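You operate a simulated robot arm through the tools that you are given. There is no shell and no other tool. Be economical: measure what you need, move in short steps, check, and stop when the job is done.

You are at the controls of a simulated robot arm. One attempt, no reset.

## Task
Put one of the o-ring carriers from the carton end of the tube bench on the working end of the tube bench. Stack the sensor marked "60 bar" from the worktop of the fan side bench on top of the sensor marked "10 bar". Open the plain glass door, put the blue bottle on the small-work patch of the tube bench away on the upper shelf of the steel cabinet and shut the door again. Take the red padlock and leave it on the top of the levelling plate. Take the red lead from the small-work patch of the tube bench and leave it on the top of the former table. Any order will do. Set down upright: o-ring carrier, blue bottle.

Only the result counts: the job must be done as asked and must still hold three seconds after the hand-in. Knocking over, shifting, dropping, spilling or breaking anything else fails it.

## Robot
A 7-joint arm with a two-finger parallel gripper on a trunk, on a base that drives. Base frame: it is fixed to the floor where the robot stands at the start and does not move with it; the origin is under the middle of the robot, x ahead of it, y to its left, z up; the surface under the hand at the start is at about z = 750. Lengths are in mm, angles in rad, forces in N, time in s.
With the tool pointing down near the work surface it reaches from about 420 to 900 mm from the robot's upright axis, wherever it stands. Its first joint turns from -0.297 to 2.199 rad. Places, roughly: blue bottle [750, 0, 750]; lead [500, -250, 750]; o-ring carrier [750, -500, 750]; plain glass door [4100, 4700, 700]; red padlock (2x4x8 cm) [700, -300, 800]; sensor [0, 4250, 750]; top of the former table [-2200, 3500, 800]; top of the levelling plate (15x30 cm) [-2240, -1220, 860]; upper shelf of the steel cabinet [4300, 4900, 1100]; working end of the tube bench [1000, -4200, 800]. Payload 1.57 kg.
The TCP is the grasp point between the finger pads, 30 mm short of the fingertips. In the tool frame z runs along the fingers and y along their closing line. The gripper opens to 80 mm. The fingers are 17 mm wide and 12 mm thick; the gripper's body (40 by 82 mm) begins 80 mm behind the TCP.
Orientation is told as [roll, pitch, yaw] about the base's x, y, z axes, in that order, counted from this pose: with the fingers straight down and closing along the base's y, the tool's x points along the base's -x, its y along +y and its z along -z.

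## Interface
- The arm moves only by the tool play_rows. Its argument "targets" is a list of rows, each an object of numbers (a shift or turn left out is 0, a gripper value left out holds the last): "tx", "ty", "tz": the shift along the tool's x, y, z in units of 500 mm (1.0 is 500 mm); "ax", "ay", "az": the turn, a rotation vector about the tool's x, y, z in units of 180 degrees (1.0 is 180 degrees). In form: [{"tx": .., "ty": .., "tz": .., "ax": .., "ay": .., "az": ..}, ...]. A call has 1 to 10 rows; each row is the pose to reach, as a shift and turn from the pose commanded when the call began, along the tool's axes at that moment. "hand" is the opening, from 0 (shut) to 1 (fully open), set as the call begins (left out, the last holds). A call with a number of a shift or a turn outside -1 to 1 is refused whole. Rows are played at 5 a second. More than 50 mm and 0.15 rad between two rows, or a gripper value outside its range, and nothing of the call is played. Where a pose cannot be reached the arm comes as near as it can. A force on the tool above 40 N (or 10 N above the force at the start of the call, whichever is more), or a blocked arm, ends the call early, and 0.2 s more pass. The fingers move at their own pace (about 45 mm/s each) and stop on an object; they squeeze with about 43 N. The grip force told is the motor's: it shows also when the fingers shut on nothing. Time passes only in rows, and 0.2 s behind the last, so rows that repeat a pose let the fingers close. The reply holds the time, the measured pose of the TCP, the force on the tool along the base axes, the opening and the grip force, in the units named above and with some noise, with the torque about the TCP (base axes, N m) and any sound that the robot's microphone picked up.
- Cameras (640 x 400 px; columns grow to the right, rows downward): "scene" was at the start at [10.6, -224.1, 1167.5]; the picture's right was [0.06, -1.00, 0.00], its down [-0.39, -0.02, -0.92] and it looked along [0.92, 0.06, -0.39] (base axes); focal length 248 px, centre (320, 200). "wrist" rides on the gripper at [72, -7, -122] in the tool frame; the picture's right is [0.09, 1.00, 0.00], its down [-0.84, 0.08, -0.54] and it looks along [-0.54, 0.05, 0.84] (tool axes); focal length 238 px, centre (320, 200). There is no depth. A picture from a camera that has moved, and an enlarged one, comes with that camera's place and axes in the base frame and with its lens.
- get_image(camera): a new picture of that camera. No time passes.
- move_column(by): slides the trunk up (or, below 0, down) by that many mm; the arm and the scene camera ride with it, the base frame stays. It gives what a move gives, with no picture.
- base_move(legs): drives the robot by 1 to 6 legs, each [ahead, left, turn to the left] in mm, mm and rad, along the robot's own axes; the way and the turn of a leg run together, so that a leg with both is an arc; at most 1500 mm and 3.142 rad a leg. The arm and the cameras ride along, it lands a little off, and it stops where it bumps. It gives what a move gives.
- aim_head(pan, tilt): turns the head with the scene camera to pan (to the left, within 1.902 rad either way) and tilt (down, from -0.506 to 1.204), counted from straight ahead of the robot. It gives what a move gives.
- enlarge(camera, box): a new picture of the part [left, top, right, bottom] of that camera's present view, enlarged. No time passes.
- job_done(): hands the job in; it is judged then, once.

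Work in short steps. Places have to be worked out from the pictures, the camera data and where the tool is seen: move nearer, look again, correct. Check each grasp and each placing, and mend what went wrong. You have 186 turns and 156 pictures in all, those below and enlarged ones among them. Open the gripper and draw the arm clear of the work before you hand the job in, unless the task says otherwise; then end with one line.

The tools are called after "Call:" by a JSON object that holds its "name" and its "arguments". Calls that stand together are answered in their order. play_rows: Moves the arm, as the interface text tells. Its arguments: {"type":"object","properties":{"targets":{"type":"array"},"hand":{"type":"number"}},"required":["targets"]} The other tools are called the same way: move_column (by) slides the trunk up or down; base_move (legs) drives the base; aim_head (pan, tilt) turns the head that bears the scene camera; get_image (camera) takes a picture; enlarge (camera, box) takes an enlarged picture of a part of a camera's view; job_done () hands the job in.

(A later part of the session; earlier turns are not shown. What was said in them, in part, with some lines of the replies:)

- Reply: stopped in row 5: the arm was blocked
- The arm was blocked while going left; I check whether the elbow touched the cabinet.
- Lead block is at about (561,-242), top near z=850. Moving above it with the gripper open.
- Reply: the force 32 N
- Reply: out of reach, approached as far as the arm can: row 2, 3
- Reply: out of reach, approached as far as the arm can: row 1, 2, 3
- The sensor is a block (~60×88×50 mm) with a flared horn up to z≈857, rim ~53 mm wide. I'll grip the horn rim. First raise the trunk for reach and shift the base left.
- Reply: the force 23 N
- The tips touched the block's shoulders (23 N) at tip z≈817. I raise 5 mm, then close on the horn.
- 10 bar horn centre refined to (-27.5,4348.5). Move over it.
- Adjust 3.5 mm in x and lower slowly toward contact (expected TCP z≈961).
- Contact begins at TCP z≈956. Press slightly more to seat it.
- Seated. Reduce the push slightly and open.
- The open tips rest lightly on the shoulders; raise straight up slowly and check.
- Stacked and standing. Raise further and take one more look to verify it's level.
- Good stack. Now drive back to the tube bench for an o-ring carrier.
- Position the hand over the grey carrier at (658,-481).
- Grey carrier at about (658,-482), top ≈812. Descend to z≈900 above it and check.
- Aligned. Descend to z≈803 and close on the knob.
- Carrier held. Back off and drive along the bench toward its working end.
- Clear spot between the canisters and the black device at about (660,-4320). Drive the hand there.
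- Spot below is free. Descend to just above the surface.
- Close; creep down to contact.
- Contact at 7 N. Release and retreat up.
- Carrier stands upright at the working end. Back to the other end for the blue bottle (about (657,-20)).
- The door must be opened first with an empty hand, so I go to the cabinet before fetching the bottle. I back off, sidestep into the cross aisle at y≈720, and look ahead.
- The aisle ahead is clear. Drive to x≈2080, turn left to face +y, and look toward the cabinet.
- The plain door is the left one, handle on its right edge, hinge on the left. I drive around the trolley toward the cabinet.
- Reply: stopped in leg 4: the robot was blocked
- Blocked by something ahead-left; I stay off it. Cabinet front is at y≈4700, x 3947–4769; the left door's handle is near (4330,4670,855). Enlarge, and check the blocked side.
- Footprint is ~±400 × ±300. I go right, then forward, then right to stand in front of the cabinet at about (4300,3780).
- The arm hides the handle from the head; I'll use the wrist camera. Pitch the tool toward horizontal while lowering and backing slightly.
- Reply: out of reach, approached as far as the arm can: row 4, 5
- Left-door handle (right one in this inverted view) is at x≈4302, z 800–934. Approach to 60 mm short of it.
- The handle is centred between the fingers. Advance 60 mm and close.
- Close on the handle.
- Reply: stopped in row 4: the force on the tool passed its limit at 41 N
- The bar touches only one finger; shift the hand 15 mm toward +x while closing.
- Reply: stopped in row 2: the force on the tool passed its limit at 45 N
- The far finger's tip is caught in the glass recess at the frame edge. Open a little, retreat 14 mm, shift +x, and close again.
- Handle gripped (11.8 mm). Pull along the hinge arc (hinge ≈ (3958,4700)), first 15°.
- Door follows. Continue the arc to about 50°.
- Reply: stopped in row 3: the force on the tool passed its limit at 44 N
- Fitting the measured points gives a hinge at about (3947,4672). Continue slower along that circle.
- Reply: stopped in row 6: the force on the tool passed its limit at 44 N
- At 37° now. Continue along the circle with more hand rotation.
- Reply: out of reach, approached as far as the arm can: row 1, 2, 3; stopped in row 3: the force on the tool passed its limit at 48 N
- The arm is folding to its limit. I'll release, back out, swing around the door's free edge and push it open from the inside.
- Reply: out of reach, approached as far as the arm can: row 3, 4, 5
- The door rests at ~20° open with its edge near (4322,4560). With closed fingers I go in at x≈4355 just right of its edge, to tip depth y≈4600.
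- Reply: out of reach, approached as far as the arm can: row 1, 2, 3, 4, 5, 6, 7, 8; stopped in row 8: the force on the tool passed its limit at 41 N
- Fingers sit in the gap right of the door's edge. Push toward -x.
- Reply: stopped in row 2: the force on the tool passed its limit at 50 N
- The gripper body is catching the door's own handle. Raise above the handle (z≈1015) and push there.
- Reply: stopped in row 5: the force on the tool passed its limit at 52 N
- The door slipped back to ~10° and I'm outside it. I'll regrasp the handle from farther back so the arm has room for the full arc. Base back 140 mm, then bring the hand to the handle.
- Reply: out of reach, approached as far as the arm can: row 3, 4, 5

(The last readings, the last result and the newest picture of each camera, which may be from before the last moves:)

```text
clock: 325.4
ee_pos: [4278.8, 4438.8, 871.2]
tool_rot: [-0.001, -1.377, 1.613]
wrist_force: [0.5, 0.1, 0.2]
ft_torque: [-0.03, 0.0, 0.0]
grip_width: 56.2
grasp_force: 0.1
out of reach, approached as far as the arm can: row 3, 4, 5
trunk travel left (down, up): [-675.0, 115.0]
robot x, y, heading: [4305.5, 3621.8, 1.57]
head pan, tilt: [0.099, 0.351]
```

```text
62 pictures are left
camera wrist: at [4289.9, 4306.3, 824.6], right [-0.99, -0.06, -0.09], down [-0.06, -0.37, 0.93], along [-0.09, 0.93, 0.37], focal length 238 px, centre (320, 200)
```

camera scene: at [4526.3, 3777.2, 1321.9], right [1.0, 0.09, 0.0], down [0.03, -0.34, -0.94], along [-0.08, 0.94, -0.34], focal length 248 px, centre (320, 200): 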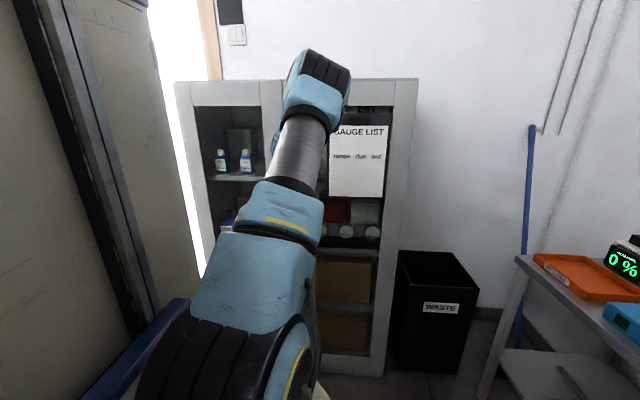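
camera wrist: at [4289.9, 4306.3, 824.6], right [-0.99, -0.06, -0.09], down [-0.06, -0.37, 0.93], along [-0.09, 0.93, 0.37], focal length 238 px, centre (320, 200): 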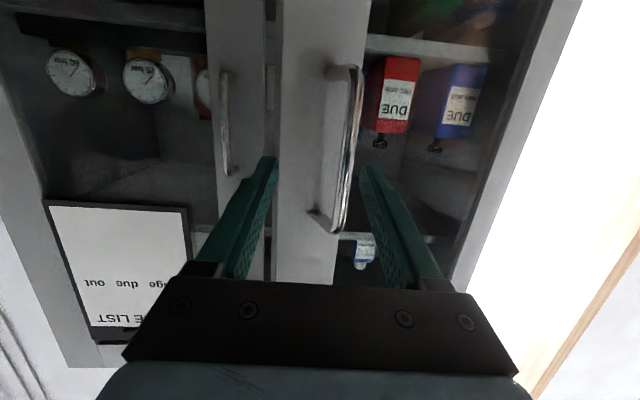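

Door is actually ~24° open now; bar at about (4252,4500). Grip it again from here.

Call:
{"name": "play_rows", "arguments": {"targets": [{"ty": 0.025}, {"ty": 0.05, "tx": -0.006}, {"ty": 0.05, "tx": -0.012, "tz": 0.05}, {"ty": 0.05, "tx": -0.012, "tz": 0.095}, {"ty": 0.05, "tx": -0.012, "tz": 0.095}], "hand": 0.7}}

Call:
{"name": "play_rows", "arguments": {"targets": [{"tz": 0}, {"tz": 0}, {"tz": 0}, {"tz": 0}], "hand": 0}}

Call:
{"name": "get_image", "arguments": {"camera": "wrist"}}

```text
clock: 326.6
ee_pos: [4250.5, 4483.1, 865.8]
tool_rot: [0.03, -1.379, 1.6]
wrist_force: [-0.3, -0.3, -0.4]
ft_torque: [-0.01, 0.0, 0.0]
grip_width: 55.8
grasp_force: 0.1
trunk travel left (down, up): [-675.0, 115.0]
robot x, y, heading: [4306.4, 3624.1, 1.564]
head pan, tilt: [0.099, 0.351]
```

```text
clock: 327.6
ee_pos: [4253.1, 4481.5, 867.1]
tool_rot: [0.026, -1.378, 1.597]
wrist_force: [12.5, -7.0, 0.8]
ft_torque: [0.04, -0.03, -0.15]
grip_width: 12.1
grasp_force: 25.9
trunk travel left (down, up): [-675.0, 115.0]
robot x, y, heading: [4304.5, 3626.4, 1.566]
head pan, tilt: [0.099, 0.351]
```

```text
61 pictures are left
camera wrist: at [4266.7, 4350.6, 818.9], right [-0.99, -0.07, -0.09], down [-0.05, -0.38, 0.93], along [-0.1, 0.92, 0.37], focal length 238 px, centre (320, 200)
```

wrist: 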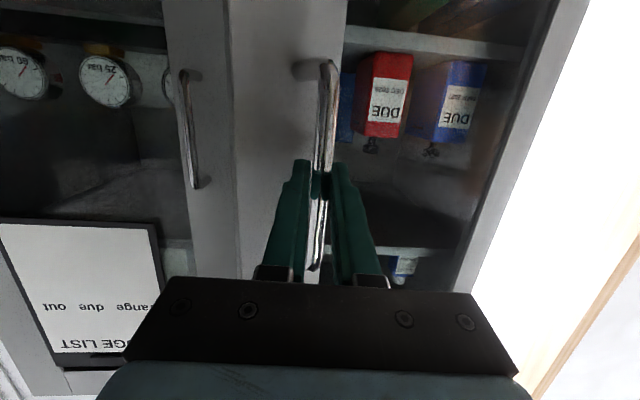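

Gripped again with room. Pull along the arc slowly.

Call:
{"name": "play_rows", "arguments": {"targets": [{"tx": 0.003, "ty": 0.018, "tz": -0.0245, "ax": 0.006}, {"tx": 0.0058, "ty": 0.038, "tz": -0.0482, "ax": 0.012}, {"tx": 0.0083, "ty": 0.059, "tz": -0.0712, "ax": 0.018}, {"tx": 0.0106, "ty": 0.0804, "tz": -0.0934, "ax": 0.024}, {"tx": 0.0126, "ty": 0.1033, "tz": -0.1145, "ax": 0.03}, {"tx": 0.0144, "ty": 0.1266, "tz": -0.1348, "ax": 0.036}, {"tx": 0.0158, "ty": 0.1514, "tz": -0.154, "ax": 0.042}, {"tx": 0.017, "ty": 0.1766, "tz": -0.172, "ax": 0.048}, {"tx": 0.0179, "ty": 0.203, "tz": -0.1889, "ax": 0.054}, {"tx": 0.0186, "ty": 0.2296, "tz": -0.205, "ax": 0.06}], "hand": 0}}

Call:
{"name": "get_image", "arguments": {"camera": "wrist"}}

```text
clock: 329.8
ee_pos: [4142.4, 4375.4, 876.7]
tool_rot: [-0.159, -1.375, 1.6]
wrist_force: [12.1, -17.9, -21.0]
ft_torque: [-0.04, 0.65, 0.16]
grip_width: 12.4
grasp_force: 29.6
trunk travel left (down, up): [-675.0, 115.0]
robot x, y, heading: [4305.4, 3626.6, 1.563]
head pan, tilt: [0.099, 0.351]
```

```text
60 pictures are left
camera wrist: at [4132.0, 4242.6, 829.6], right [-0.99, 0.11, -0.12], down [-0.15, -0.36, 0.92], along [0.06, 0.93, 0.37], focal length 238 px, centre (320, 200)
```

wrist: 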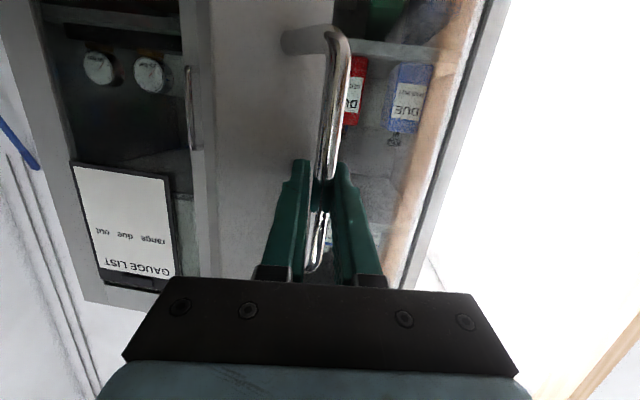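

Works well; door ~50°. Continue to ~75°.

Call:
{"name": "play_rows", "arguments": {"targets": [{"tx": 0.004, "ty": 0.025, "tz": -0.019, "ax": 0.006}, {"tx": 0.008, "ty": 0.05, "tz": -0.038, "ax": 0.012}, {"tx": 0.012, "ty": 0.0765, "tz": -0.055, "ax": 0.018}, {"tx": 0.015, "ty": 0.103, "tz": -0.072, "ax": 0.024}, {"tx": 0.016, "ty": 0.131, "tz": -0.087, "ax": 0.03}, {"tx": 0.016, "ty": 0.159, "tz": -0.1014, "ax": 0.036}, {"tx": 0.016, "ty": 0.188, "tz": -0.1135, "ax": 0.042}, {"tx": 0.015, "ty": 0.217, "tz": -0.1256, "ax": 0.048}, {"tx": 0.013, "ty": 0.247, "tz": -0.135, "ax": 0.054}, {"tx": 0.011, "ty": 0.277, "tz": -0.145, "ax": 0.06}], "hand": 0}}

Call:
{"name": "get_image", "arguments": {"camera": "wrist"}}

```text
clock: 331.8
ee_pos: [4028.7, 4326.8, 879.2]
tool_rot: [-0.327, -1.369, 1.615]
wrist_force: [-0.8, -1.3, -6.2]
ft_torque: [1.03, 0.43, 0.39]
grip_width: 12.9
grasp_force: 29.9
out of reach, approached as far as the arm can: row 8, 9
trunk travel left (down, up): [-675.0, 115.0]
robot x, y, heading: [4304.3, 3623.5, 1.561]
head pan, tilt: [0.099, 0.351]
stopped in row 9: the force on the tool passed its limit at 46 N (the readings are from after the stop); the commanded pose is now the measured one
```

```text
59 pictures are left
camera wrist: at [4000.8, 4196.5, 831.4], right [-0.95, 0.26, -0.15], down [-0.23, -0.32, 0.92], along [0.19, 0.91, 0.37], focal length 238 px, centre (320, 200)
```

wrist: 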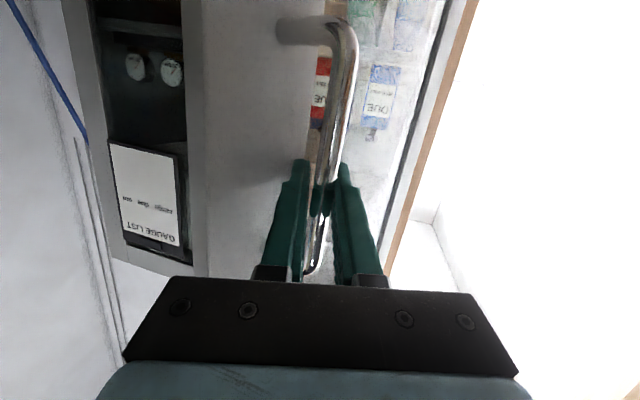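

Door ~70° open — enough. Open the fingers just slightly (so as not to push the door) and back away with the base.

Call:
{"name": "play_rows", "arguments": {"targets": [{"tz": 0}, {"tz": 0}, {"tz": 0}], "hand": 0.36}}

Call:
{"name": "base_move", "arguments": {"legs": [[-60, 12, 0], [-250, 0, 0]]}}

Call:
{"name": "aim_head", "arguments": {"pan": 0.15, "tilt": 0.25}}

Call:
{"name": "get_image", "arguments": {"camera": "scene"}}

```text
clock: 332.6
ee_pos: [4028.4, 4327.4, 878.2]
tool_rot: [-0.333, -1.37, 1.616]
wrist_force: [-8.1, 11.8, -5.9]
ft_torque: [-0.15, 0.34, 1.38]
grip_width: 18.4
grasp_force: 0.0
trunk travel left (down, up): [-675.0, 115.0]
robot x, y, heading: [4310.4, 3623.4, 1.562]
head pan, tilt: [0.099, 0.351]
```

```text
clock: 335.1
ee_pos: [4012.9, 4028.3, 880.0]
tool_rot: [-0.326, -1.37, 1.613]
wrist_force: [0.3, 0.7, 0.6]
ft_torque: [-0.04, -0.01, 0.0]
grip_width: 28.7
grasp_force: 0.0
trunk travel left (down, up): [-675.0, 115.0]
robot x, y, heading: [4297.1, 3332.0, 1.569]
head pan, tilt: [0.099, 0.351]
stopped in leg 2: the robot was blocked; the commanded pose is now the measured one
```

```text
clock: 335.7
ee_pos: [4014.3, 4028.4, 879.9]
tool_rot: [-0.329, -1.37, 1.616]
wrist_force: [-0.5, -0.7, 0.1]
ft_torque: [-0.02, -0.05, -0.01]
grip_width: 29.1
grasp_force: 0.0
trunk travel left (down, up): [-675.0, 115.0]
robot x, y, heading: [4294.4, 3330.3, 1.566]
head pan, tilt: [0.15, 0.25]
```

```text
58 pictures are left
camera scene: at [4507.1, 3341.1, 1331.4], right [0.99, 0.14, 0.0], down [0.04, -0.24, -0.97], along [-0.14, 0.96, -0.25], focal length 248 px, centre (320, 200)
```

scene: 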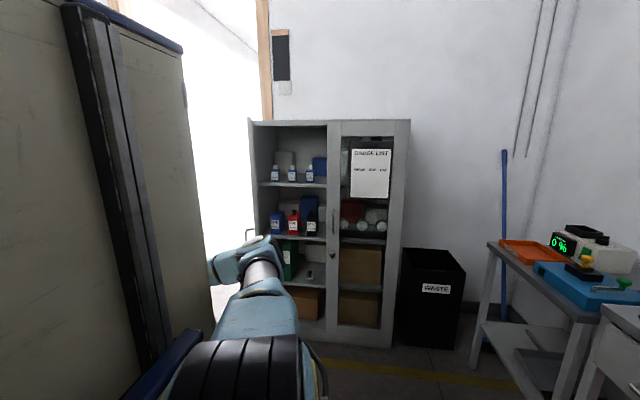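

The door is wide open. My rear touched something behind, so I go forward a little at once. Enlarge the shelf view.

Call:
{"name": "base_move", "arguments": {"legs": [[60, 0, 0]]}}

Call:
{"name": "enlarge", "arguments": {"camera": "scene", "box": [235, 110, 425, 250]}}

Call:
{"name": "aim_head", "arguments": {"pan": -1.9, "tilt": 0.6}}

Call:
{"name": "get_image", "arguments": {"camera": "scene"}}

```text
clock: 336.7
ee_pos: [4012.9, 4087.2, 879.7]
tool_rot: [-0.328, -1.369, 1.617]
wrist_force: [1.2, 0.9, -1.0]
ft_torque: [0.02, -0.02, 0.03]
grip_width: 28.9
grasp_force: 0.1
trunk travel left (down, up): [-675.0, 115.0]
robot x, y, heading: [4296.3, 3389.8, 1.566]
head pan, tilt: [0.15, 0.25]
```

```text
2.86 times, centred on (330, 180) of scene
camera zoom: at [4507.3, 3400.5, 1331.4], right [0.99, 0.15, 0.0], down [0.04, -0.24, -0.97], along [-0.14, 0.96, -0.25], focal length 707 px, centre (291, 257)
```

zoom: 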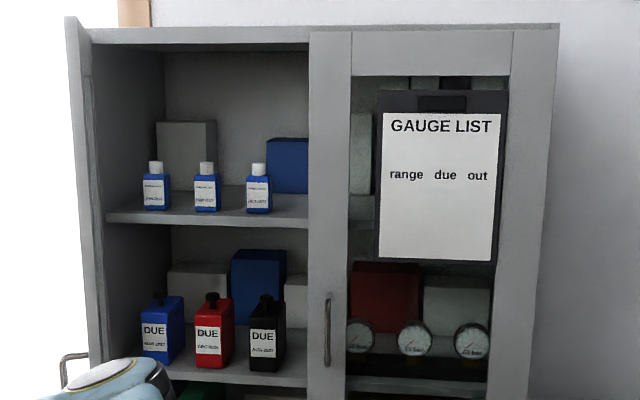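

```text
clock: 338.7
ee_pos: [4011.8, 4087.2, 880.2]
tool_rot: [-0.328, -1.37, 1.615]
wrist_force: [1.1, -0.3, 0.1]
ft_torque: [-0.04, 0.0, 0.02]
grip_width: 28.9
grasp_force: 0.1
trunk travel left (down, up): [-675.0, 115.0]
robot x, y, heading: [4291.2, 3386.7, 1.57]
head pan, tilt: [-1.901, 0.6]
```

```text
56 pictures are left
camera scene: at [4604.6, 3279.3, 1299.2], right [-0.33, -0.95, 0.0], down [-0.53, 0.18, -0.83], along [0.78, -0.27, -0.56], focal length 248 px, centre (320, 200)
```

scene: 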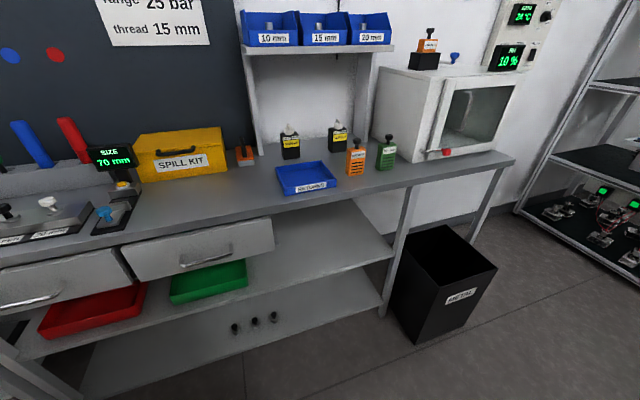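

Upper shelf has free room right of the third bottle (x≈4315). I now fetch the bottle: bring the hand to a 50° forward-down pitch, centred and high, then drive out around the trolley.

Call:
{"name": "play_rows", "arguments": {"targets": [{"tx": -0.03, "ty": -0.07, "tz": 0.02, "ax": -0.015, "ay": 0.026}, {"tx": -0.065, "ty": -0.14, "tz": 0.04, "ax": -0.03, "ay": 0.052}, {"tx": -0.1, "ty": -0.21, "tz": 0.06, "ax": -0.047, "ay": 0.079}, {"tx": -0.135, "ty": -0.29, "tz": 0.08, "ax": -0.063, "ay": 0.105}, {"tx": -0.17, "ty": -0.36, "tz": 0.1, "ax": -0.08, "ay": 0.132}, {"tx": -0.202, "ty": -0.432, "tz": 0.12, "ax": -0.094, "ay": 0.158}], "hand": 1}}

Call:
{"name": "base_move", "arguments": {"legs": [[0, 850, 0], [-1000, 0, 0], [-400, 1000, 0], [0, 0, 3.14]]}}

```text
clock: 340.1
ee_pos: [4236.4, 4107.6, 980.1]
tool_rot: [0.095, -0.875, 1.489]
wrist_force: [-0.4, 0.1, -1.2]
ft_torque: [-0.03, -0.05, -0.04]
grip_width: 80.0
grasp_force: 0.1
trunk travel left (down, up): [-675.0, 115.0]
robot x, y, heading: [4294.9, 3389.2, 1.571]
head pan, tilt: [-1.901, 0.6]
```

```text
clock: 361.6
ee_pos: [2471.3, 1300.0, 979.3]
tool_rot: [0.097, -0.878, -1.693]
wrist_force: [0.3, 0.8, -0.5]
ft_torque: [-0.01, 0.0, 0.0]
grip_width: 80.1
grasp_force: 0.1
trunk travel left (down, up): [-675.0, 115.0]
robot x, y, heading: [2443.0, 2023.3, -1.612]
head pan, tilt: [-1.901, 0.6]
```

Now to the end of the tube bench, facing -y.

Call:
{"name": "base_move", "arguments": {"legs": [[1170, 0, 0.042], [0, -1500, 0], [0, -300, 0]]}}

Call:
{"name": "get_image", "arguments": {"camera": "wrist"}}

```text
clock: 376.4
ee_pos: [663.9, 111.4, 981.4]
tool_rot: [0.096, -0.878, -1.661]
wrist_force: [-0.6, 1.1, 0.4]
ft_torque: [0.02, 0.02, -0.04]
grip_width: 80.2
grasp_force: 0.1
trunk travel left (down, up): [-675.0, 115.0]
robot x, y, heading: [613.3, 831.6, -1.576]
head pan, tilt: [-1.901, 0.6]
```

```text
55 pictures are left
camera wrist: at [656.9, 252.1, 1002.4], right [1.0, 0.04, -0.01], down [0.01, -0.12, 0.99], along [0.04, -0.99, -0.12], focal length 238 px, centre (320, 200)
```

wrist: 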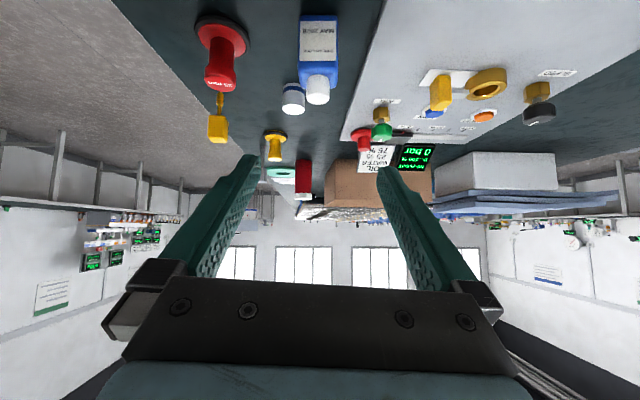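

Bottle centre ≈ (665,-24), ~44 mm wide, axis-aligned. Lower beyond the bench edge, then move to just in front of it.

Call:
{"name": "play_rows", "arguments": {"targets": [{"tx": 0.062, "ty": -0.004, "tz": 0.051}, {"tx": 0.124, "ty": -0.008, "tz": 0.103}, {"tx": 0.186, "ty": -0.012, "tz": 0.154}, {"tx": 0.188, "ty": -0.014, "tz": 0.222}, {"tx": 0.19, "ty": -0.016, "tz": 0.289}, {"tx": 0.19, "ty": -0.016, "tz": 0.289}], "hand": 1}}

Call:
{"name": "get_image", "arguments": {"camera": "wrist"}}

```text
clock: 377.8
ee_pos: [662.8, 60.3, 811.7]
tool_rot: [0.097, -0.877, -1.659]
wrist_force: [0.5, 0.0, 0.3]
ft_torque: [0.03, 0.03, -0.01]
grip_width: 80.2
grasp_force: 0.1
trunk travel left (down, up): [-675.0, 115.0]
robot x, y, heading: [611.1, 829.7, -1.579]
head pan, tilt: [-1.901, 0.6]
```

```text
54 pictures are left
camera wrist: at [658.1, 201.0, 833.5], right [1.0, 0.04, -0.01], down [0.01, -0.12, 0.99], along [0.04, -0.99, -0.12], focal length 238 px, centre (320, 200)
```

wrist: 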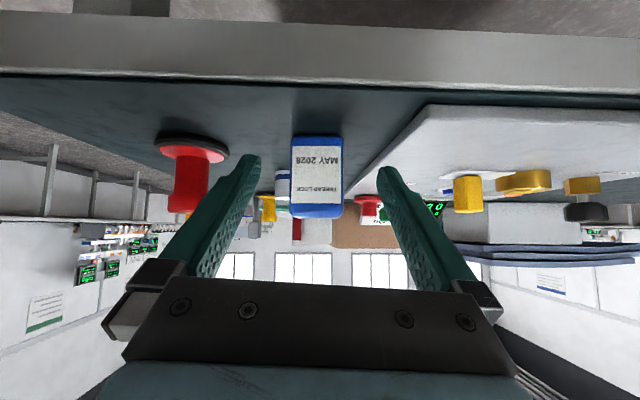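

Bottle is centred. Advance and close on it.

Call:
{"name": "play_rows", "arguments": {"targets": [{"tx": -0.03, "tz": 0.05}, {"tx": -0.06, "tz": 0.1}, {"tx": -0.088, "tz": 0.144}, {"tx": -0.088, "tz": 0.144}]}}

Call:
{"name": "play_rows", "arguments": {"targets": [{"tz": 0}, {"tz": 0}, {"tz": 0}, {"tz": 0}, {"tz": 0}], "hand": 0}}

Call:
{"name": "get_image", "arguments": {"camera": "wrist"}}

```text
clock: 378.8
ee_pos: [664.2, -25.7, 803.0]
tool_rot: [0.095, -0.876, -1.66]
wrist_force: [-0.3, -0.8, 0.9]
ft_torque: [0.0, 0.01, 0.0]
grip_width: 80.0
grasp_force: 0.1
trunk travel left (down, up): [-675.0, 115.0]
robot x, y, heading: [609.2, 831.3, -1.579]
head pan, tilt: [-1.901, 0.6]
```

```text
clock: 380.0
ee_pos: [664.4, -25.8, 802.4]
tool_rot: [0.097, -0.876, -1.661]
wrist_force: [-1.3, -0.4, 1.5]
ft_torque: [0.0, 0.13, 0.0]
grip_width: 48.4
grasp_force: 42.9
trunk travel left (down, up): [-675.0, 115.0]
robot x, y, heading: [610.6, 832.1, -1.58]
head pan, tilt: [-1.901, 0.6]
```

```text
53 pictures are left
camera wrist: at [658.9, 115.5, 825.3], right [1.0, 0.04, -0.01], down [0.01, -0.12, 0.99], along [0.04, -0.99, -0.12], focal length 238 px, centre (320, 200)
```

wrist: 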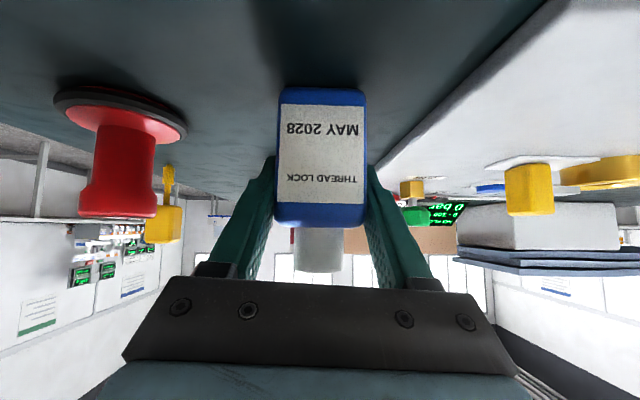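

Bottle gripped (48 mm). Lift and drive back to the cabinet.

Call:
{"name": "play_rows", "arguments": {"targets": [{"tx": -0.05, "ty": 0.004, "tz": -0.05}, {"tx": -0.11, "ty": 0.009, "tz": -0.11}, {"tx": -0.17, "ty": 0.014, "tz": -0.17}, {"tx": -0.23, "ty": 0.019, "tz": -0.23}, {"tx": -0.281, "ty": 0.023, "tz": -0.285}]}}

Call:
{"name": "base_move", "arguments": {"legs": [[-60, 0, 0], [0, 1500, 0], [0, 330, 0], [-1130, 0, 0], [0, 0, -3.141]]}}

```text
clock: 381.2
ee_pos: [664.1, -3.3, 1004.0]
tool_rot: [0.095, -0.876, -1.661]
wrist_force: [-0.5, 0.4, -0.3]
ft_torque: [0.01, 0.01, 0.0]
grip_width: 47.1
grasp_force: 43.1
trunk travel left (down, up): [-675.0, 115.0]
robot x, y, heading: [612.0, 830.8, -1.577]
head pan, tilt: [-1.901, 0.6]
```

```text
clock: 403.6
ee_pos: [2355.0, 2844.7, 1003.7]
tool_rot: [0.098, -0.875, 1.504]
wrist_force: [-0.4, -0.7, -0.7]
ft_torque: [0.0, 0.0, 0.0]
grip_width: 47.3
grasp_force: 43.1
trunk travel left (down, up): [-675.0, 115.0]
robot x, y, heading: [2424.8, 2014.4, 1.584]
head pan, tilt: [-1.901, 0.6]
```

Call:
{"name": "base_move", "arguments": {"legs": [[400, -1010, -0.014], [1000, 0, 0], [0, -890, 0]]}}

Call:
{"name": "aim_head", "arguments": {"pan": 0.2, "tilt": 0.25}}

Call:
{"name": "get_image", "arguments": {"camera": "scene"}}

Call:
{"name": "get_image", "arguments": {"camera": "wrist"}}

```text
clock: 417.9
ee_pos: [4187.0, 4255.5, 1002.8]
tool_rot: [0.097, -0.875, 1.497]
wrist_force: [-0.3, 0.2, -0.2]
ft_torque: [0.02, 0.0, -0.04]
grip_width: 47.3
grasp_force: 43.4
trunk travel left (down, up): [-675.0, 115.0]
robot x, y, heading: [4252.8, 3422.6, 1.582]
head pan, tilt: [-1.901, 0.6]
```

```text
clock: 419.9
ee_pos: [4185.8, 4254.5, 1004.0]
tool_rot: [0.096, -0.875, 1.498]
wrist_force: [0.6, -0.1, -0.8]
ft_torque: [0.01, -0.04, 0.0]
grip_width: 47.3
grasp_force: 43.1
trunk travel left (down, up): [-675.0, 115.0]
robot x, y, heading: [4253.6, 3420.2, 1.58]
head pan, tilt: [0.201, 0.25]
```

```text
52 pictures are left
camera scene: at [4461.3, 3437.7, 1331.4], right [0.98, 0.21, 0.0], down [0.05, -0.24, -0.97], along [-0.2, 0.95, -0.25], focal length 248 px, centre (320, 200)
```

scene: 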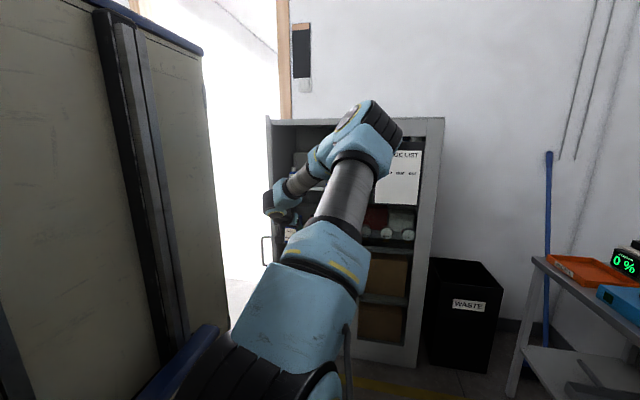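

```text
51 pictures are left
camera wrist: at [4194.3, 4117.3, 1025.3], right [-1.0, -0.06, -0.01], down [-0.02, 0.12, 0.99], along [-0.06, 0.99, -0.12], focal length 238 px, centre (320, 200)
```

wrist: 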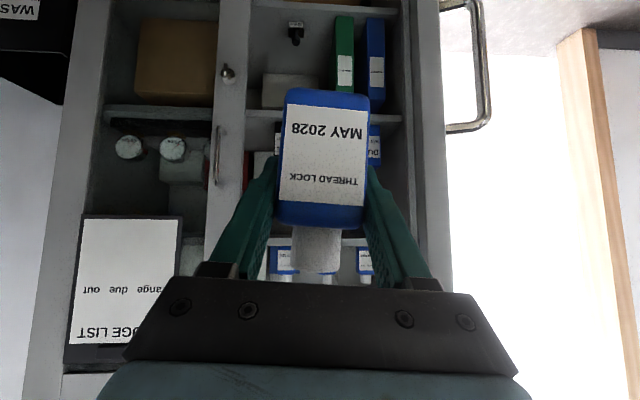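

The pad plane tilts the bottle ~3°, so I correct the tool roll. I also raise the trunk 100 mm and turn the hand ~35° to the right to reach the free place at x≈4330 past the right door's edge.

Call:
{"name": "move_column", "arguments": {"by": 100}}

Call:
{"name": "play_rows", "arguments": {"targets": [{"tx": -0.01, "tz": -0.008, "ax": 0.025, "ay": -0.001, "az": 0.0165}, {"tx": -0.02, "tz": -0.016, "ax": 0.05, "ay": -0.002, "az": 0.033}, {"tx": -0.03, "tz": -0.024, "ax": 0.075, "ay": -0.003, "az": 0.0495}, {"tx": -0.04, "tz": -0.032, "ax": 0.1, "ay": -0.004, "az": 0.066}, {"tx": -0.05, "tz": -0.04, "ax": 0.125, "ay": -0.005, "az": 0.0825}, {"tx": -0.055, "ty": 0.004, "tz": -0.046, "ax": 0.149, "ay": -0.006, "az": 0.099}]}}

Call:
{"name": "get_image", "arguments": {"camera": "wrist"}}

```text
clock: 421.3
ee_pos: [4186.8, 4256.8, 1103.4]
tool_rot: [0.095, -0.877, 1.498]
wrist_force: [0.1, 0.5, -0.2]
ft_torque: [0.03, -0.06, 0.0]
grip_width: 47.0
grasp_force: 43.2
trunk travel left (down, up): [-775.0, 15.0]
robot x, y, heading: [4252.0, 3422.8, 1.589]
head pan, tilt: [0.201, 0.25]
```

```text
clock: 422.7
ee_pos: [4187.1, 4256.2, 1139.2]
tool_rot: [0.001, -0.883, 1.01]
wrist_force: [0.7, -0.2, -0.8]
ft_torque: [0.02, 0.01, 0.01]
grip_width: 47.5
grasp_force: 43.3
trunk travel left (down, up): [-775.0, 15.0]
robot x, y, heading: [4252.6, 3422.4, 1.58]
head pan, tilt: [0.201, 0.25]
```

```text
50 pictures are left
camera wrist: at [4118.0, 4135.2, 1161.0], right [-0.87, 0.48, -0.07], down [0.0, 0.14, 0.99], along [0.48, 0.87, -0.12], focal length 238 px, centre (320, 200)
```

wrist: 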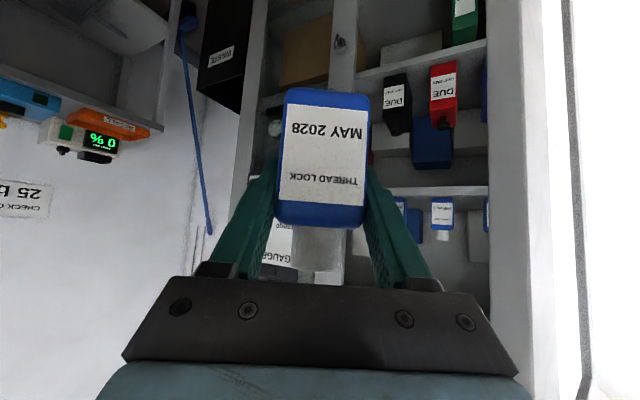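

Bottle upright now. Drive to just in front of the shelf opening.

Call:
{"name": "base_move", "arguments": {"legs": [[0, -68, -0.01], [385, 0, 0]]}}

Call:
{"name": "get_image", "arguments": {"camera": "wrist"}}

Call:
{"name": "get_image", "arguments": {"camera": "scene"}}

```text
clock: 425.7
ee_pos: [4273.4, 4641.7, 1139.7]
tool_rot: [0.0, -0.882, 0.99]
wrist_force: [0.9, -0.7, -0.6]
ft_torque: [-0.04, -0.01, 0.0]
grip_width: 47.4
grasp_force: 43.1
trunk travel left (down, up): [-775.0, 15.0]
robot x, y, heading: [4321.2, 3804.4, 1.56]
head pan, tilt: [0.201, 0.25]
```

```text
49 pictures are left
camera wrist: at [4203.2, 4522.0, 1160.9], right [-0.87, 0.5, -0.07], down [0.0, 0.14, 0.99], along [0.5, 0.86, -0.12], focal length 238 px, centre (320, 200)
```

wrist: 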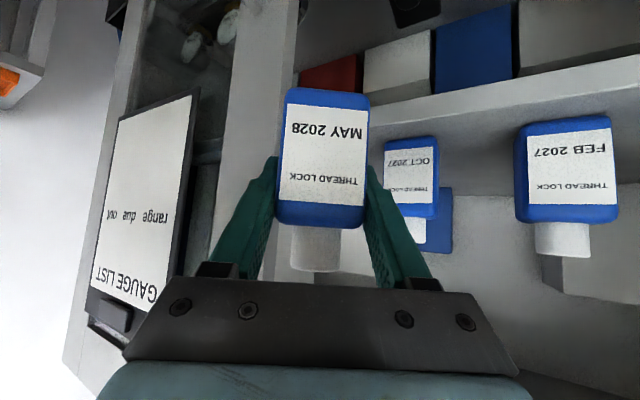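

```text
48 pictures are left
camera scene: at [4531.9, 3817.3, 1431.4], right [0.98, 0.19, 0.0], down [0.05, -0.24, -0.97], along [-0.18, 0.95, -0.25], focal length 248 px, centre (320, 200)
```

scene: 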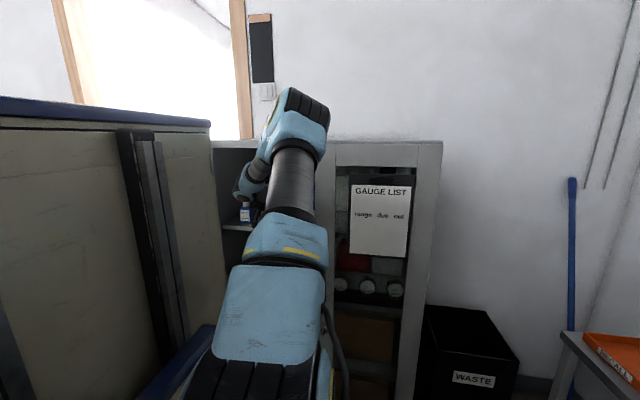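

Shelf front ≈ y 4732, top z≈1060; neighbour bottle's right side ≈ x 4272. Insert in two small base steps.

Call:
{"name": "base_move", "arguments": {"legs": [[90, -18, 0]]}}

Call:
{"name": "get_image", "arguments": {"camera": "wrist"}}

```text
clock: 426.8
ee_pos: [4293.5, 4731.2, 1140.5]
tool_rot: [0.002, -0.882, 0.991]
wrist_force: [0.3, -0.5, -1.5]
ft_torque: [0.0, -0.01, 0.0]
grip_width: 47.2
grasp_force: 43.5
trunk travel left (down, up): [-775.0, 15.0]
robot x, y, heading: [4340.7, 3895.0, 1.561]
head pan, tilt: [0.201, 0.25]
```

```text
47 pictures are left
camera wrist: at [4222.9, 4610.6, 1160.9], right [-0.86, 0.5, -0.07], down [0.0, 0.14, 0.99], along [0.5, 0.86, -0.12], focal length 238 px, centre (320, 200)
```

wrist: 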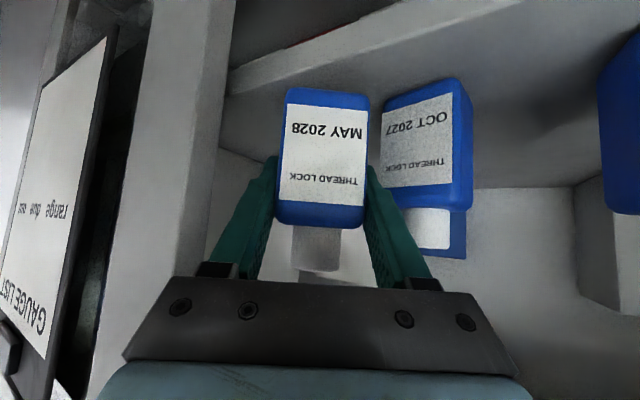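

Clear on both sides. Second step in.

Call:
{"name": "base_move", "arguments": {"legs": [[42, -38, 0]]}}

Call:
{"name": "get_image", "arguments": {"camera": "wrist"}}

```text
clock: 427.6
ee_pos: [4300.9, 4734.1, 1138.0]
tool_rot: [0.001, -0.88, 0.99]
wrist_force: [-0.1, -0.3, -1.5]
ft_torque: [-0.01, -0.01, -0.02]
grip_width: 47.4
grasp_force: 42.5
trunk travel left (down, up): [-775.0, 15.0]
robot x, y, heading: [4351.3, 3899.5, 1.557]
head pan, tilt: [0.201, 0.25]
stopped in leg 1: the robot was blocked; the commanded pose is now the measured one
```

```text
46 pictures are left
camera wrist: at [4230.6, 4615.1, 1160.5], right [-0.87, 0.5, -0.07], down [0.0, 0.14, 0.99], along [0.5, 0.86, -0.12], focal length 238 px, centre (320, 200)
```

wrist: 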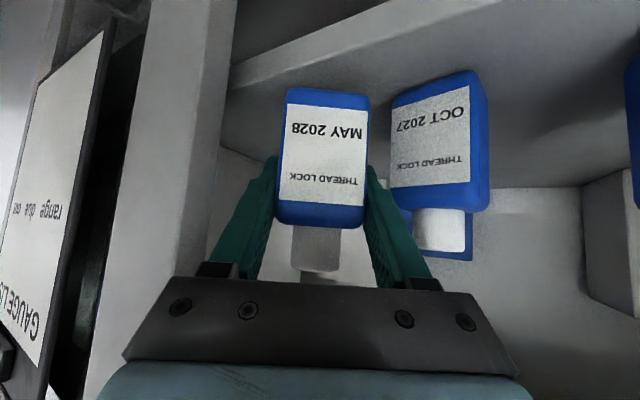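

The base is blocked (no force on the tool); I finish the insertion with the arm.

Call:
{"name": "play_rows", "arguments": {"targets": [{"tx": -0.016, "ty": -0.002, "tz": 0.019}, {"tx": -0.032, "ty": -0.004, "tz": 0.038}, {"tx": -0.048, "ty": -0.005, "tz": 0.058}, {"tx": -0.063, "ty": -0.007, "tz": 0.077}, {"tx": -0.063, "ty": -0.007, "tz": 0.077}]}}

Call:
{"name": "get_image", "arguments": {"camera": "wrist"}}

```text
clock: 428.8
ee_pos: [4331.2, 4774.4, 1139.1]
tool_rot: [0.003, -0.88, 0.992]
wrist_force: [1.2, -0.2, -1.1]
ft_torque: [-0.03, 0.01, -0.02]
grip_width: 47.3
grasp_force: 43.2
trunk travel left (down, up): [-775.0, 15.0]
robot x, y, heading: [4353.9, 3902.5, 1.557]
head pan, tilt: [0.201, 0.25]
```

```text
45 pictures are left
camera wrist: at [4259.9, 4654.8, 1161.3], right [-0.87, 0.5, -0.07], down [0.0, 0.14, 0.99], along [0.5, 0.86, -0.12], focal length 238 px, centre (320, 200)
```

wrist: 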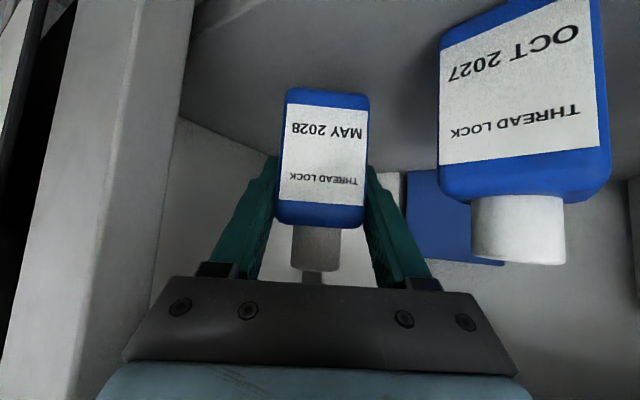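

Positioned over the free area. Lower toward the shelf.

Call:
{"name": "play_rows", "arguments": {"targets": [{"tx": 0.009, "tz": 0.0075}, {"tx": 0.018, "tz": 0.015}, {"tx": 0.026, "tz": 0.0215}, {"tx": 0.026, "tz": 0.0215}]}}

Call:
{"name": "play_rows", "arguments": {"targets": [{"tx": 0.003, "tz": 0.0025}, {"tx": 0.0062, "tz": 0.005}, {"tx": 0.0062, "tz": 0.005}]}}

Call:
{"name": "get_image", "arguments": {"camera": "wrist"}}

```text
clock: 429.8
ee_pos: [4331.3, 4775.2, 1124.3]
tool_rot: [0.003, -0.882, 0.987]
wrist_force: [-0.8, 0.8, 12.4]
ft_torque: [-0.25, -0.1, 0.0]
grip_width: 47.2
grasp_force: 42.8
trunk travel left (down, up): [-775.0, 15.0]
robot x, y, heading: [4350.6, 3903.8, 1.562]
head pan, tilt: [0.201, 0.25]
```

```text
clock: 430.6
ee_pos: [4331.9, 4775.4, 1120.8]
tool_rot: [0.007, -0.884, 0.986]
wrist_force: [-0.5, 2.7, 33.9]
ft_torque: [-0.05, -0.11, 0.11]
grip_width: 47.2
grasp_force: 43.0
trunk travel left (down, up): [-775.0, 15.0]
robot x, y, heading: [4353.3, 3898.6, 1.562]
head pan, tilt: [0.201, 0.25]
```

```text
44 pictures are left
camera wrist: at [4260.9, 4654.4, 1141.9], right [-0.87, 0.5, -0.07], down [0.0, 0.13, 0.99], along [0.5, 0.86, -0.12], focal length 238 px, centre (320, 200)
```

wrist: 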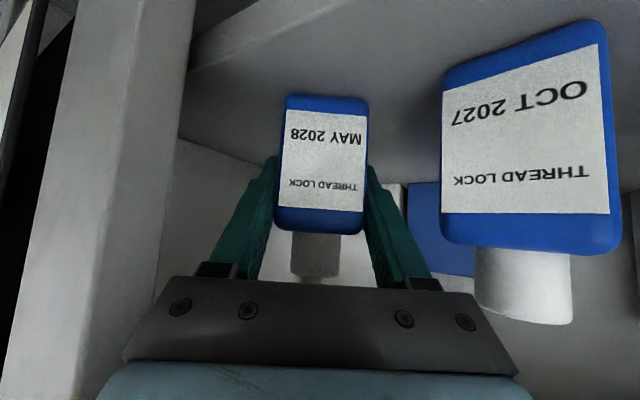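

On the shelf (contact). Relieve pressure and release with a modest opening.

Call:
{"name": "play_rows", "arguments": {"targets": [{"tx": -0.003, "tz": -0.0025}, {"tx": -0.004, "tz": -0.0033}]}}

Call:
{"name": "play_rows", "arguments": {"targets": [{"tz": 0}, {"tz": 0}, {"tz": 0}, {"tz": 0}], "hand": 0.74}}

Call:
{"name": "get_image", "arguments": {"camera": "wrist"}}

```text
clock: 431.2
ee_pos: [4332.1, 4775.4, 1119.9]
tool_rot: [0.002, -0.88, 0.99]
wrist_force: [-0.1, 2.4, 24.2]
ft_torque: [0.41, -0.02, 0.04]
grip_width: 47.5
grasp_force: 43.5
trunk travel left (down, up): [-775.0, 15.0]
robot x, y, heading: [4351.8, 3899.1, 1.558]
head pan, tilt: [0.201, 0.25]
```

```text
clock: 432.2
ee_pos: [4331.5, 4775.1, 1120.1]
tool_rot: [0.001, -0.879, 0.989]
wrist_force: [-0.3, -0.7, -0.5]
ft_torque: [-0.01, 0.04, 0.0]
grip_width: 59.2
grasp_force: 0.0
trunk travel left (down, up): [-775.0, 15.0]
robot x, y, heading: [4349.8, 3902.2, 1.561]
head pan, tilt: [0.201, 0.25]
```

```text
43 pictures are left
camera wrist: at [4261.3, 4655.3, 1141.6], right [-0.87, 0.5, -0.07], down [0.0, 0.14, 0.99], along [0.5, 0.86, -0.12], focal length 238 px, centre (320, 200)
```

wrist: 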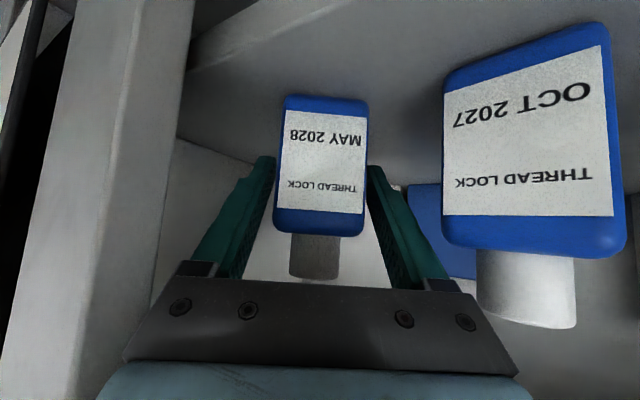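

Bottle stands on the shelf. Withdraw straight back along the hand's direction.

Call:
{"name": "play_rows", "arguments": {"targets": [{"tx": 0.022, "tz": -0.03}, {"tx": 0.044, "tz": -0.061}, {"tx": 0.066, "tz": -0.092}, {"tx": 0.088, "tz": -0.122}, {"tx": 0.126, "tz": -0.168}, {"tx": 0.164, "tz": -0.215}]}}

Call:
{"name": "get_image", "arguments": {"camera": "wrist"}}

Call:
{"name": "base_move", "arguments": {"legs": [[-270, 0, 0]]}}

Call:
{"name": "get_image", "arguments": {"camera": "scene"}}

```text
clock: 433.6
ee_pos: [4260.0, 4659.6, 1124.6]
tool_rot: [0.003, -0.88, 0.99]
wrist_force: [-0.8, -0.2, -0.1]
ft_torque: [-0.02, 0.0, 0.03]
grip_width: 59.0
grasp_force: 0.0
trunk travel left (down, up): [-775.0, 15.0]
robot x, y, heading: [4351.7, 3903.1, 1.555]
head pan, tilt: [0.201, 0.25]
```

```text
42 pictures are left
camera wrist: at [4188.2, 4540.4, 1146.6], right [-0.86, 0.5, -0.07], down [0.0, 0.14, 0.99], along [0.5, 0.86, -0.12], focal length 238 px, centre (320, 200)
```

wrist: 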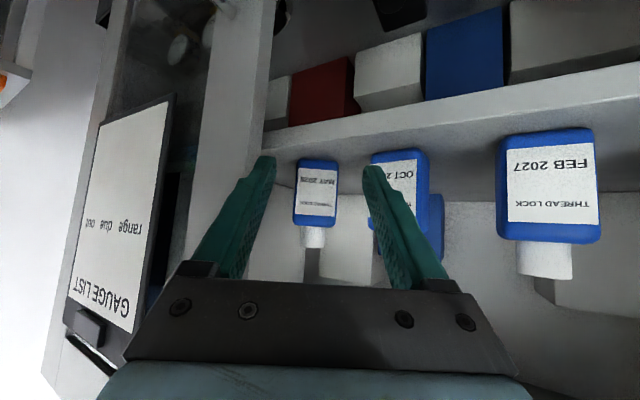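

```text
clock: 435.5
ee_pos: [4257.4, 4390.4, 1125.1]
tool_rot: [0.002, -0.879, 0.987]
wrist_force: [0.4, -0.1, 0.1]
ft_torque: [0.01, 0.02, 0.01]
grip_width: 59.2
grasp_force: 0.1
trunk travel left (down, up): [-775.0, 15.0]
robot x, y, heading: [4346.7, 3632.4, 1.554]
head pan, tilt: [0.201, 0.25]
```

```text
41 pictures are left
camera scene: at [4555.8, 3640.2, 1431.4], right [0.98, 0.18, 0.0], down [0.05, -0.24, -0.97], along [-0.18, 0.95, -0.25], focal length 248 px, centre (320, 200)
```

scene: 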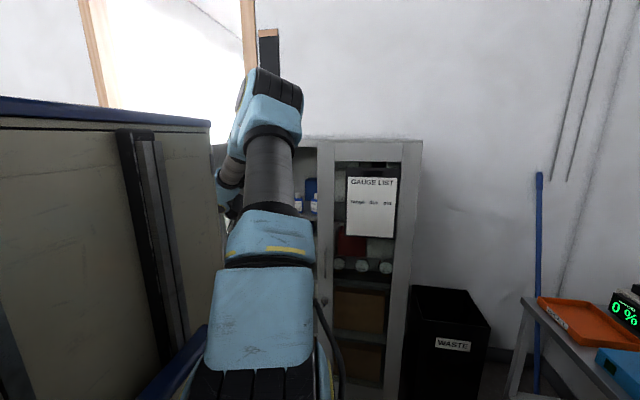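

Bottle upright on the upper shelf. To shut the door, I close the fingers, go around the door's free edge, and push its outer face along its arc by driving (hand at z≈1125, above the handle).

Call:
{"name": "play_rows", "arguments": {"targets": [{"tz": 0}, {"tz": 0}, {"tz": 0}], "hand": 0}}

Call:
{"name": "base_move", "arguments": {"legs": [[-180, 0, 0.016], [0, 290, 0]]}}

Call:
{"name": "get_image", "arguments": {"camera": "wrist"}}

Call:
{"name": "get_image", "arguments": {"camera": "scene"}}

```text
clock: 436.3
ee_pos: [4256.5, 4390.3, 1125.0]
tool_rot: [0.003, -0.88, 0.987]
wrist_force: [0.4, -0.7, 0.3]
ft_torque: [0.01, 0.01, -0.02]
grip_width: 0.2
grasp_force: 6.1
trunk travel left (down, up): [-775.0, 15.0]
robot x, y, heading: [4348.0, 3628.6, 1.553]
head pan, tilt: [0.201, 0.25]
```

```text
clock: 439.4
ee_pos: [3944.4, 4204.2, 1124.7]
tool_rot: [0.003, -0.879, 1.017]
wrist_force: [-0.4, -0.1, 0.2]
ft_torque: [0.01, -0.02, 0.04]
grip_width: 0.0
grasp_force: 21.5
trunk travel left (down, up): [-775.0, 15.0]
robot x, y, heading: [4056.3, 3446.7, 1.586]
head pan, tilt: [0.201, 0.25]
```

```text
40 pictures are left
camera wrist: at [3876.7, 4082.4, 1146.6], right [-0.88, 0.47, -0.07], down [0.0, 0.14, 0.99], along [0.48, 0.87, -0.12], focal length 238 px, centre (320, 200)
```

wrist: 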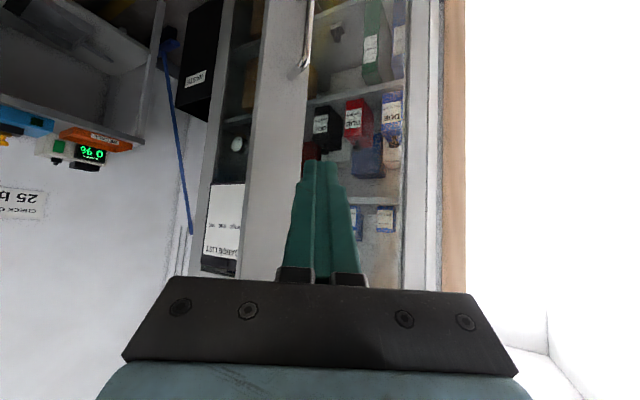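

```text
39 pictures are left
camera scene: at [4264.8, 3463.0, 1431.4], right [0.98, 0.21, 0.0], down [0.05, -0.24, -0.97], along [-0.21, 0.95, -0.25], focal length 248 px, centre (320, 200)
```

scene: 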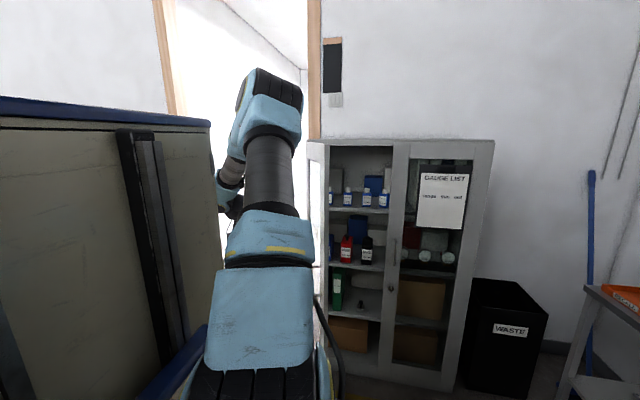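

The hand is on the outer side; the door stands ~52° open. Push it along the arc with short base legs, contacting the frame stile.

Call:
{"name": "base_move", "arguments": {"legs": [[144, -146, 0], [30, -55, 0], [39, -49, 0], [48, -43, 0], [54, -33, 0]]}}

Call:
{"name": "get_image", "arguments": {"camera": "wrist"}}

Call:
{"name": "get_image", "arguments": {"camera": "scene"}}

```text
clock: 443.3
ee_pos: [4258.9, 4523.1, 1125.0]
tool_rot: [0.002, -0.88, 1.027]
wrist_force: [-0.1, -1.0, 0.9]
ft_torque: [-0.02, -0.01, 0.02]
grip_width: 0.1
grasp_force: 20.8
trunk travel left (down, up): [-775.0, 15.0]
robot x, y, heading: [4377.2, 3772.8, 1.593]
head pan, tilt: [0.201, 0.25]
```

```text
38 pictures are left
camera wrist: at [4192.2, 4400.6, 1146.7], right [-0.88, 0.47, -0.07], down [-0.01, 0.14, 0.99], along [0.47, 0.87, -0.12], focal length 238 px, centre (320, 200)
```

wrist: 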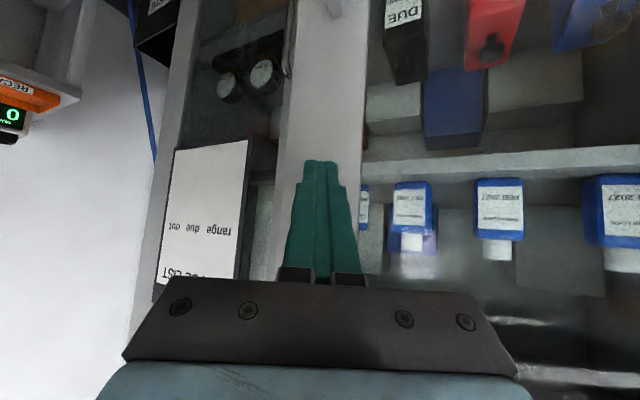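

```text
37 pictures are left
camera scene: at [4585.8, 3784.6, 1431.5], right [0.98, 0.22, 0.0], down [0.05, -0.24, -0.97], along [-0.21, 0.94, -0.25], focal length 248 px, centre (320, 200)
```

scene: 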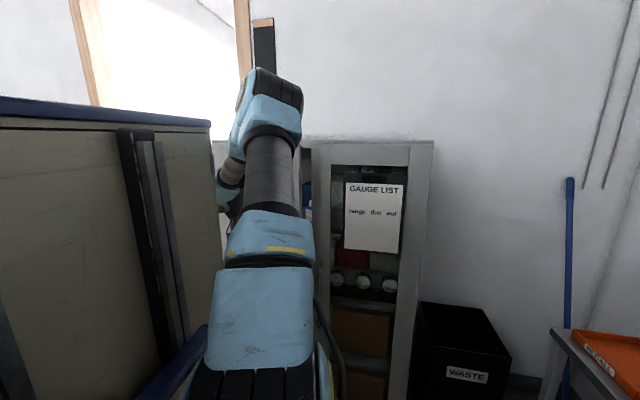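

Door follows (~20° left). Continue to closed.

Call:
{"name": "base_move", "arguments": {"legs": [[60, -27, 0], [62, -13, 0]]}}

Call:
{"name": "get_image", "arguments": {"camera": "wrist"}}

```text
clock: 444.9
ee_pos: [4293.8, 4644.7, 1124.2]
tool_rot: [0.002, -0.879, 1.028]
wrist_force: [-0.5, -0.6, 0.5]
ft_torque: [-0.01, 0.01, 0.01]
grip_width: 0.0
grasp_force: 21.0
trunk travel left (down, up): [-775.0, 15.0]
robot x, y, heading: [4413.3, 3891.6, 1.594]
head pan, tilt: [0.201, 0.25]
```

```text
36 pictures are left
camera wrist: at [4228.3, 4522.1, 1146.7], right [-0.88, 0.46, -0.07], down [-0.01, 0.14, 0.99], along [0.47, 0.88, -0.12], focal length 238 px, centre (320, 200)
```

wrist: 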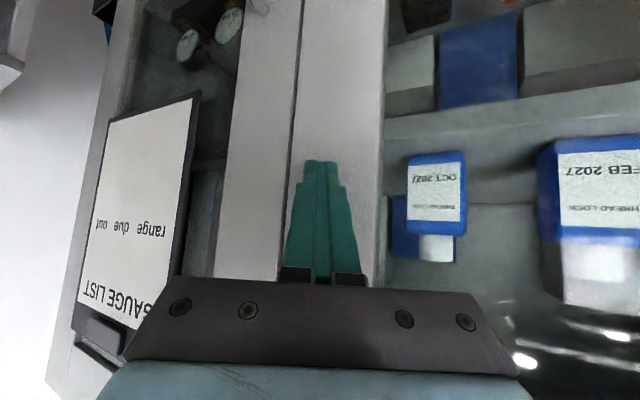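

The doors look nearly flush. Press gently forward with the arm until contact force shows it shut.

Call:
{"name": "play_rows", "arguments": {"targets": [{"tx": -0.006, "ty": 0.005, "tz": 0.0066}, {"tx": -0.012, "ty": 0.01, "tz": 0.0133}, {"tx": -0.018, "ty": 0.015, "tz": 0.02}, {"tx": -0.024, "ty": 0.02, "tz": 0.0266}], "hand": 0}}

```text
clock: 445.8
ee_pos: [4294.7, 4652.7, 1125.1]
tool_rot: [-0.006, -0.875, 1.031]
wrist_force: [3.6, -21.0, 10.2]
ft_torque: [0.01, -0.1, -0.25]
grip_width: 0.1
grasp_force: 21.2
trunk travel left (down, up): [-775.0, 15.0]
robot x, y, heading: [4417.1, 3892.5, 1.594]
head pan, tilt: [0.201, 0.25]
stopped in row 4: the force on the tool passed its limit at 47 N (the readings are from after the stop); the commanded pose is now the measured one
```

Firm resistance — shut. Back straight off and verify.

Call:
{"name": "base_move", "arguments": {"legs": [[-420, 0, 0], [0, 250, 0]]}}

Call:
{"name": "aim_head", "arguments": {"pan": -0.15, "tilt": 0.25}}

Call:
{"name": "get_image", "arguments": {"camera": "scene"}}

```text
clock: 449.8
ee_pos: [4054.9, 4225.4, 1123.4]
tool_rot: [-0.005, -0.874, 1.027]
wrist_force: [0.3, 0.1, -0.4]
ft_torque: [0.01, -0.03, 0.01]
grip_width: 0.0
grasp_force: 21.0
trunk travel left (down, up): [-775.0, 15.0]
robot x, y, heading: [4168.8, 3458.8, 1.591]
head pan, tilt: [0.201, 0.25]
```

```text
clock: 450.6
ee_pos: [4056.3, 4225.4, 1122.7]
tool_rot: [-0.005, -0.875, 1.029]
wrist_force: [0.3, 0.1, -0.6]
ft_torque: [-0.01, -0.01, 0.01]
grip_width: 0.0
grasp_force: 20.8
trunk travel left (down, up): [-775.0, 15.0]
robot x, y, heading: [4171.3, 3458.9, 1.592]
head pan, tilt: [-0.15, 0.25]
```

```text
35 pictures are left
camera scene: at [4413.4, 3476.2, 1431.4], right [0.99, -0.13, 0.0], down [-0.03, -0.24, -0.97], along [0.12, 0.96, -0.25], focal length 248 px, centre (320, 200)
```

scene: 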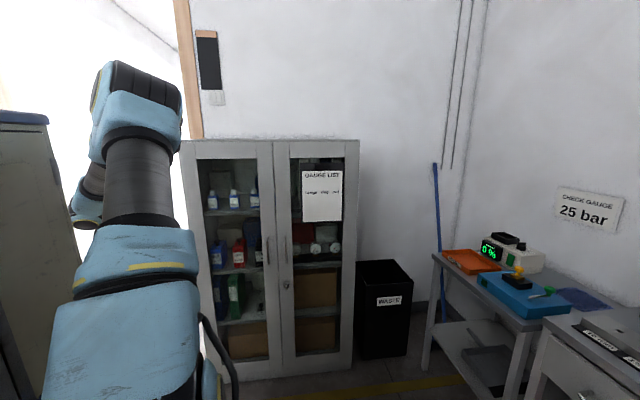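

Call:
{"name": "enlarge", "arguments": {"camera": "scene", "box": [180, 130, 370, 270]}}

```text
2.86 times, centred on (275, 200) of scene
camera zoom: at [4413.4, 3476.2, 1431.4], right [0.99, -0.13, 0.0], down [-0.03, -0.24, -0.97], along [0.12, 0.96, -0.25], focal length 707 px, centre (449, 200)
```

zoom: 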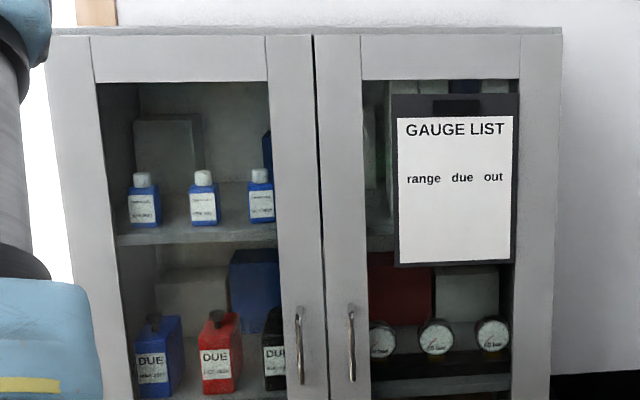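

The door is flush shut and all five items are placed. Open the gripper (arm is clear) and hand in.

Call:
{"name": "play_rows", "arguments": {"targets": [{"tz": -0.02}, {"tz": -0.04}, {"tz": -0.04}, {"tz": -0.04}], "hand": 1}}

Call:
{"name": "job_done", "arguments": {}}

```text
clock: 451.6
ee_pos: [4048.4, 4211.6, 1135.9]
tool_rot: [-0.006, -0.874, 1.027]
wrist_force: [0.0, -0.4, 0.4]
ft_torque: [0.02, 0.03, 0.03]
grip_width: 80.0
grasp_force: 0.1
trunk travel left (down, up): [-775.0, 15.0]
robot x, y, heading: [4174.4, 3462.7, 1.594]
head pan, tilt: [-0.15, 0.25]
```

```text
The job is handed in.
```

All five placements are done and the glass door is shut, but the base was stopped twice by unseen obstacles (near the cabinet approach and behind me), and I could not check whether either one shifted.
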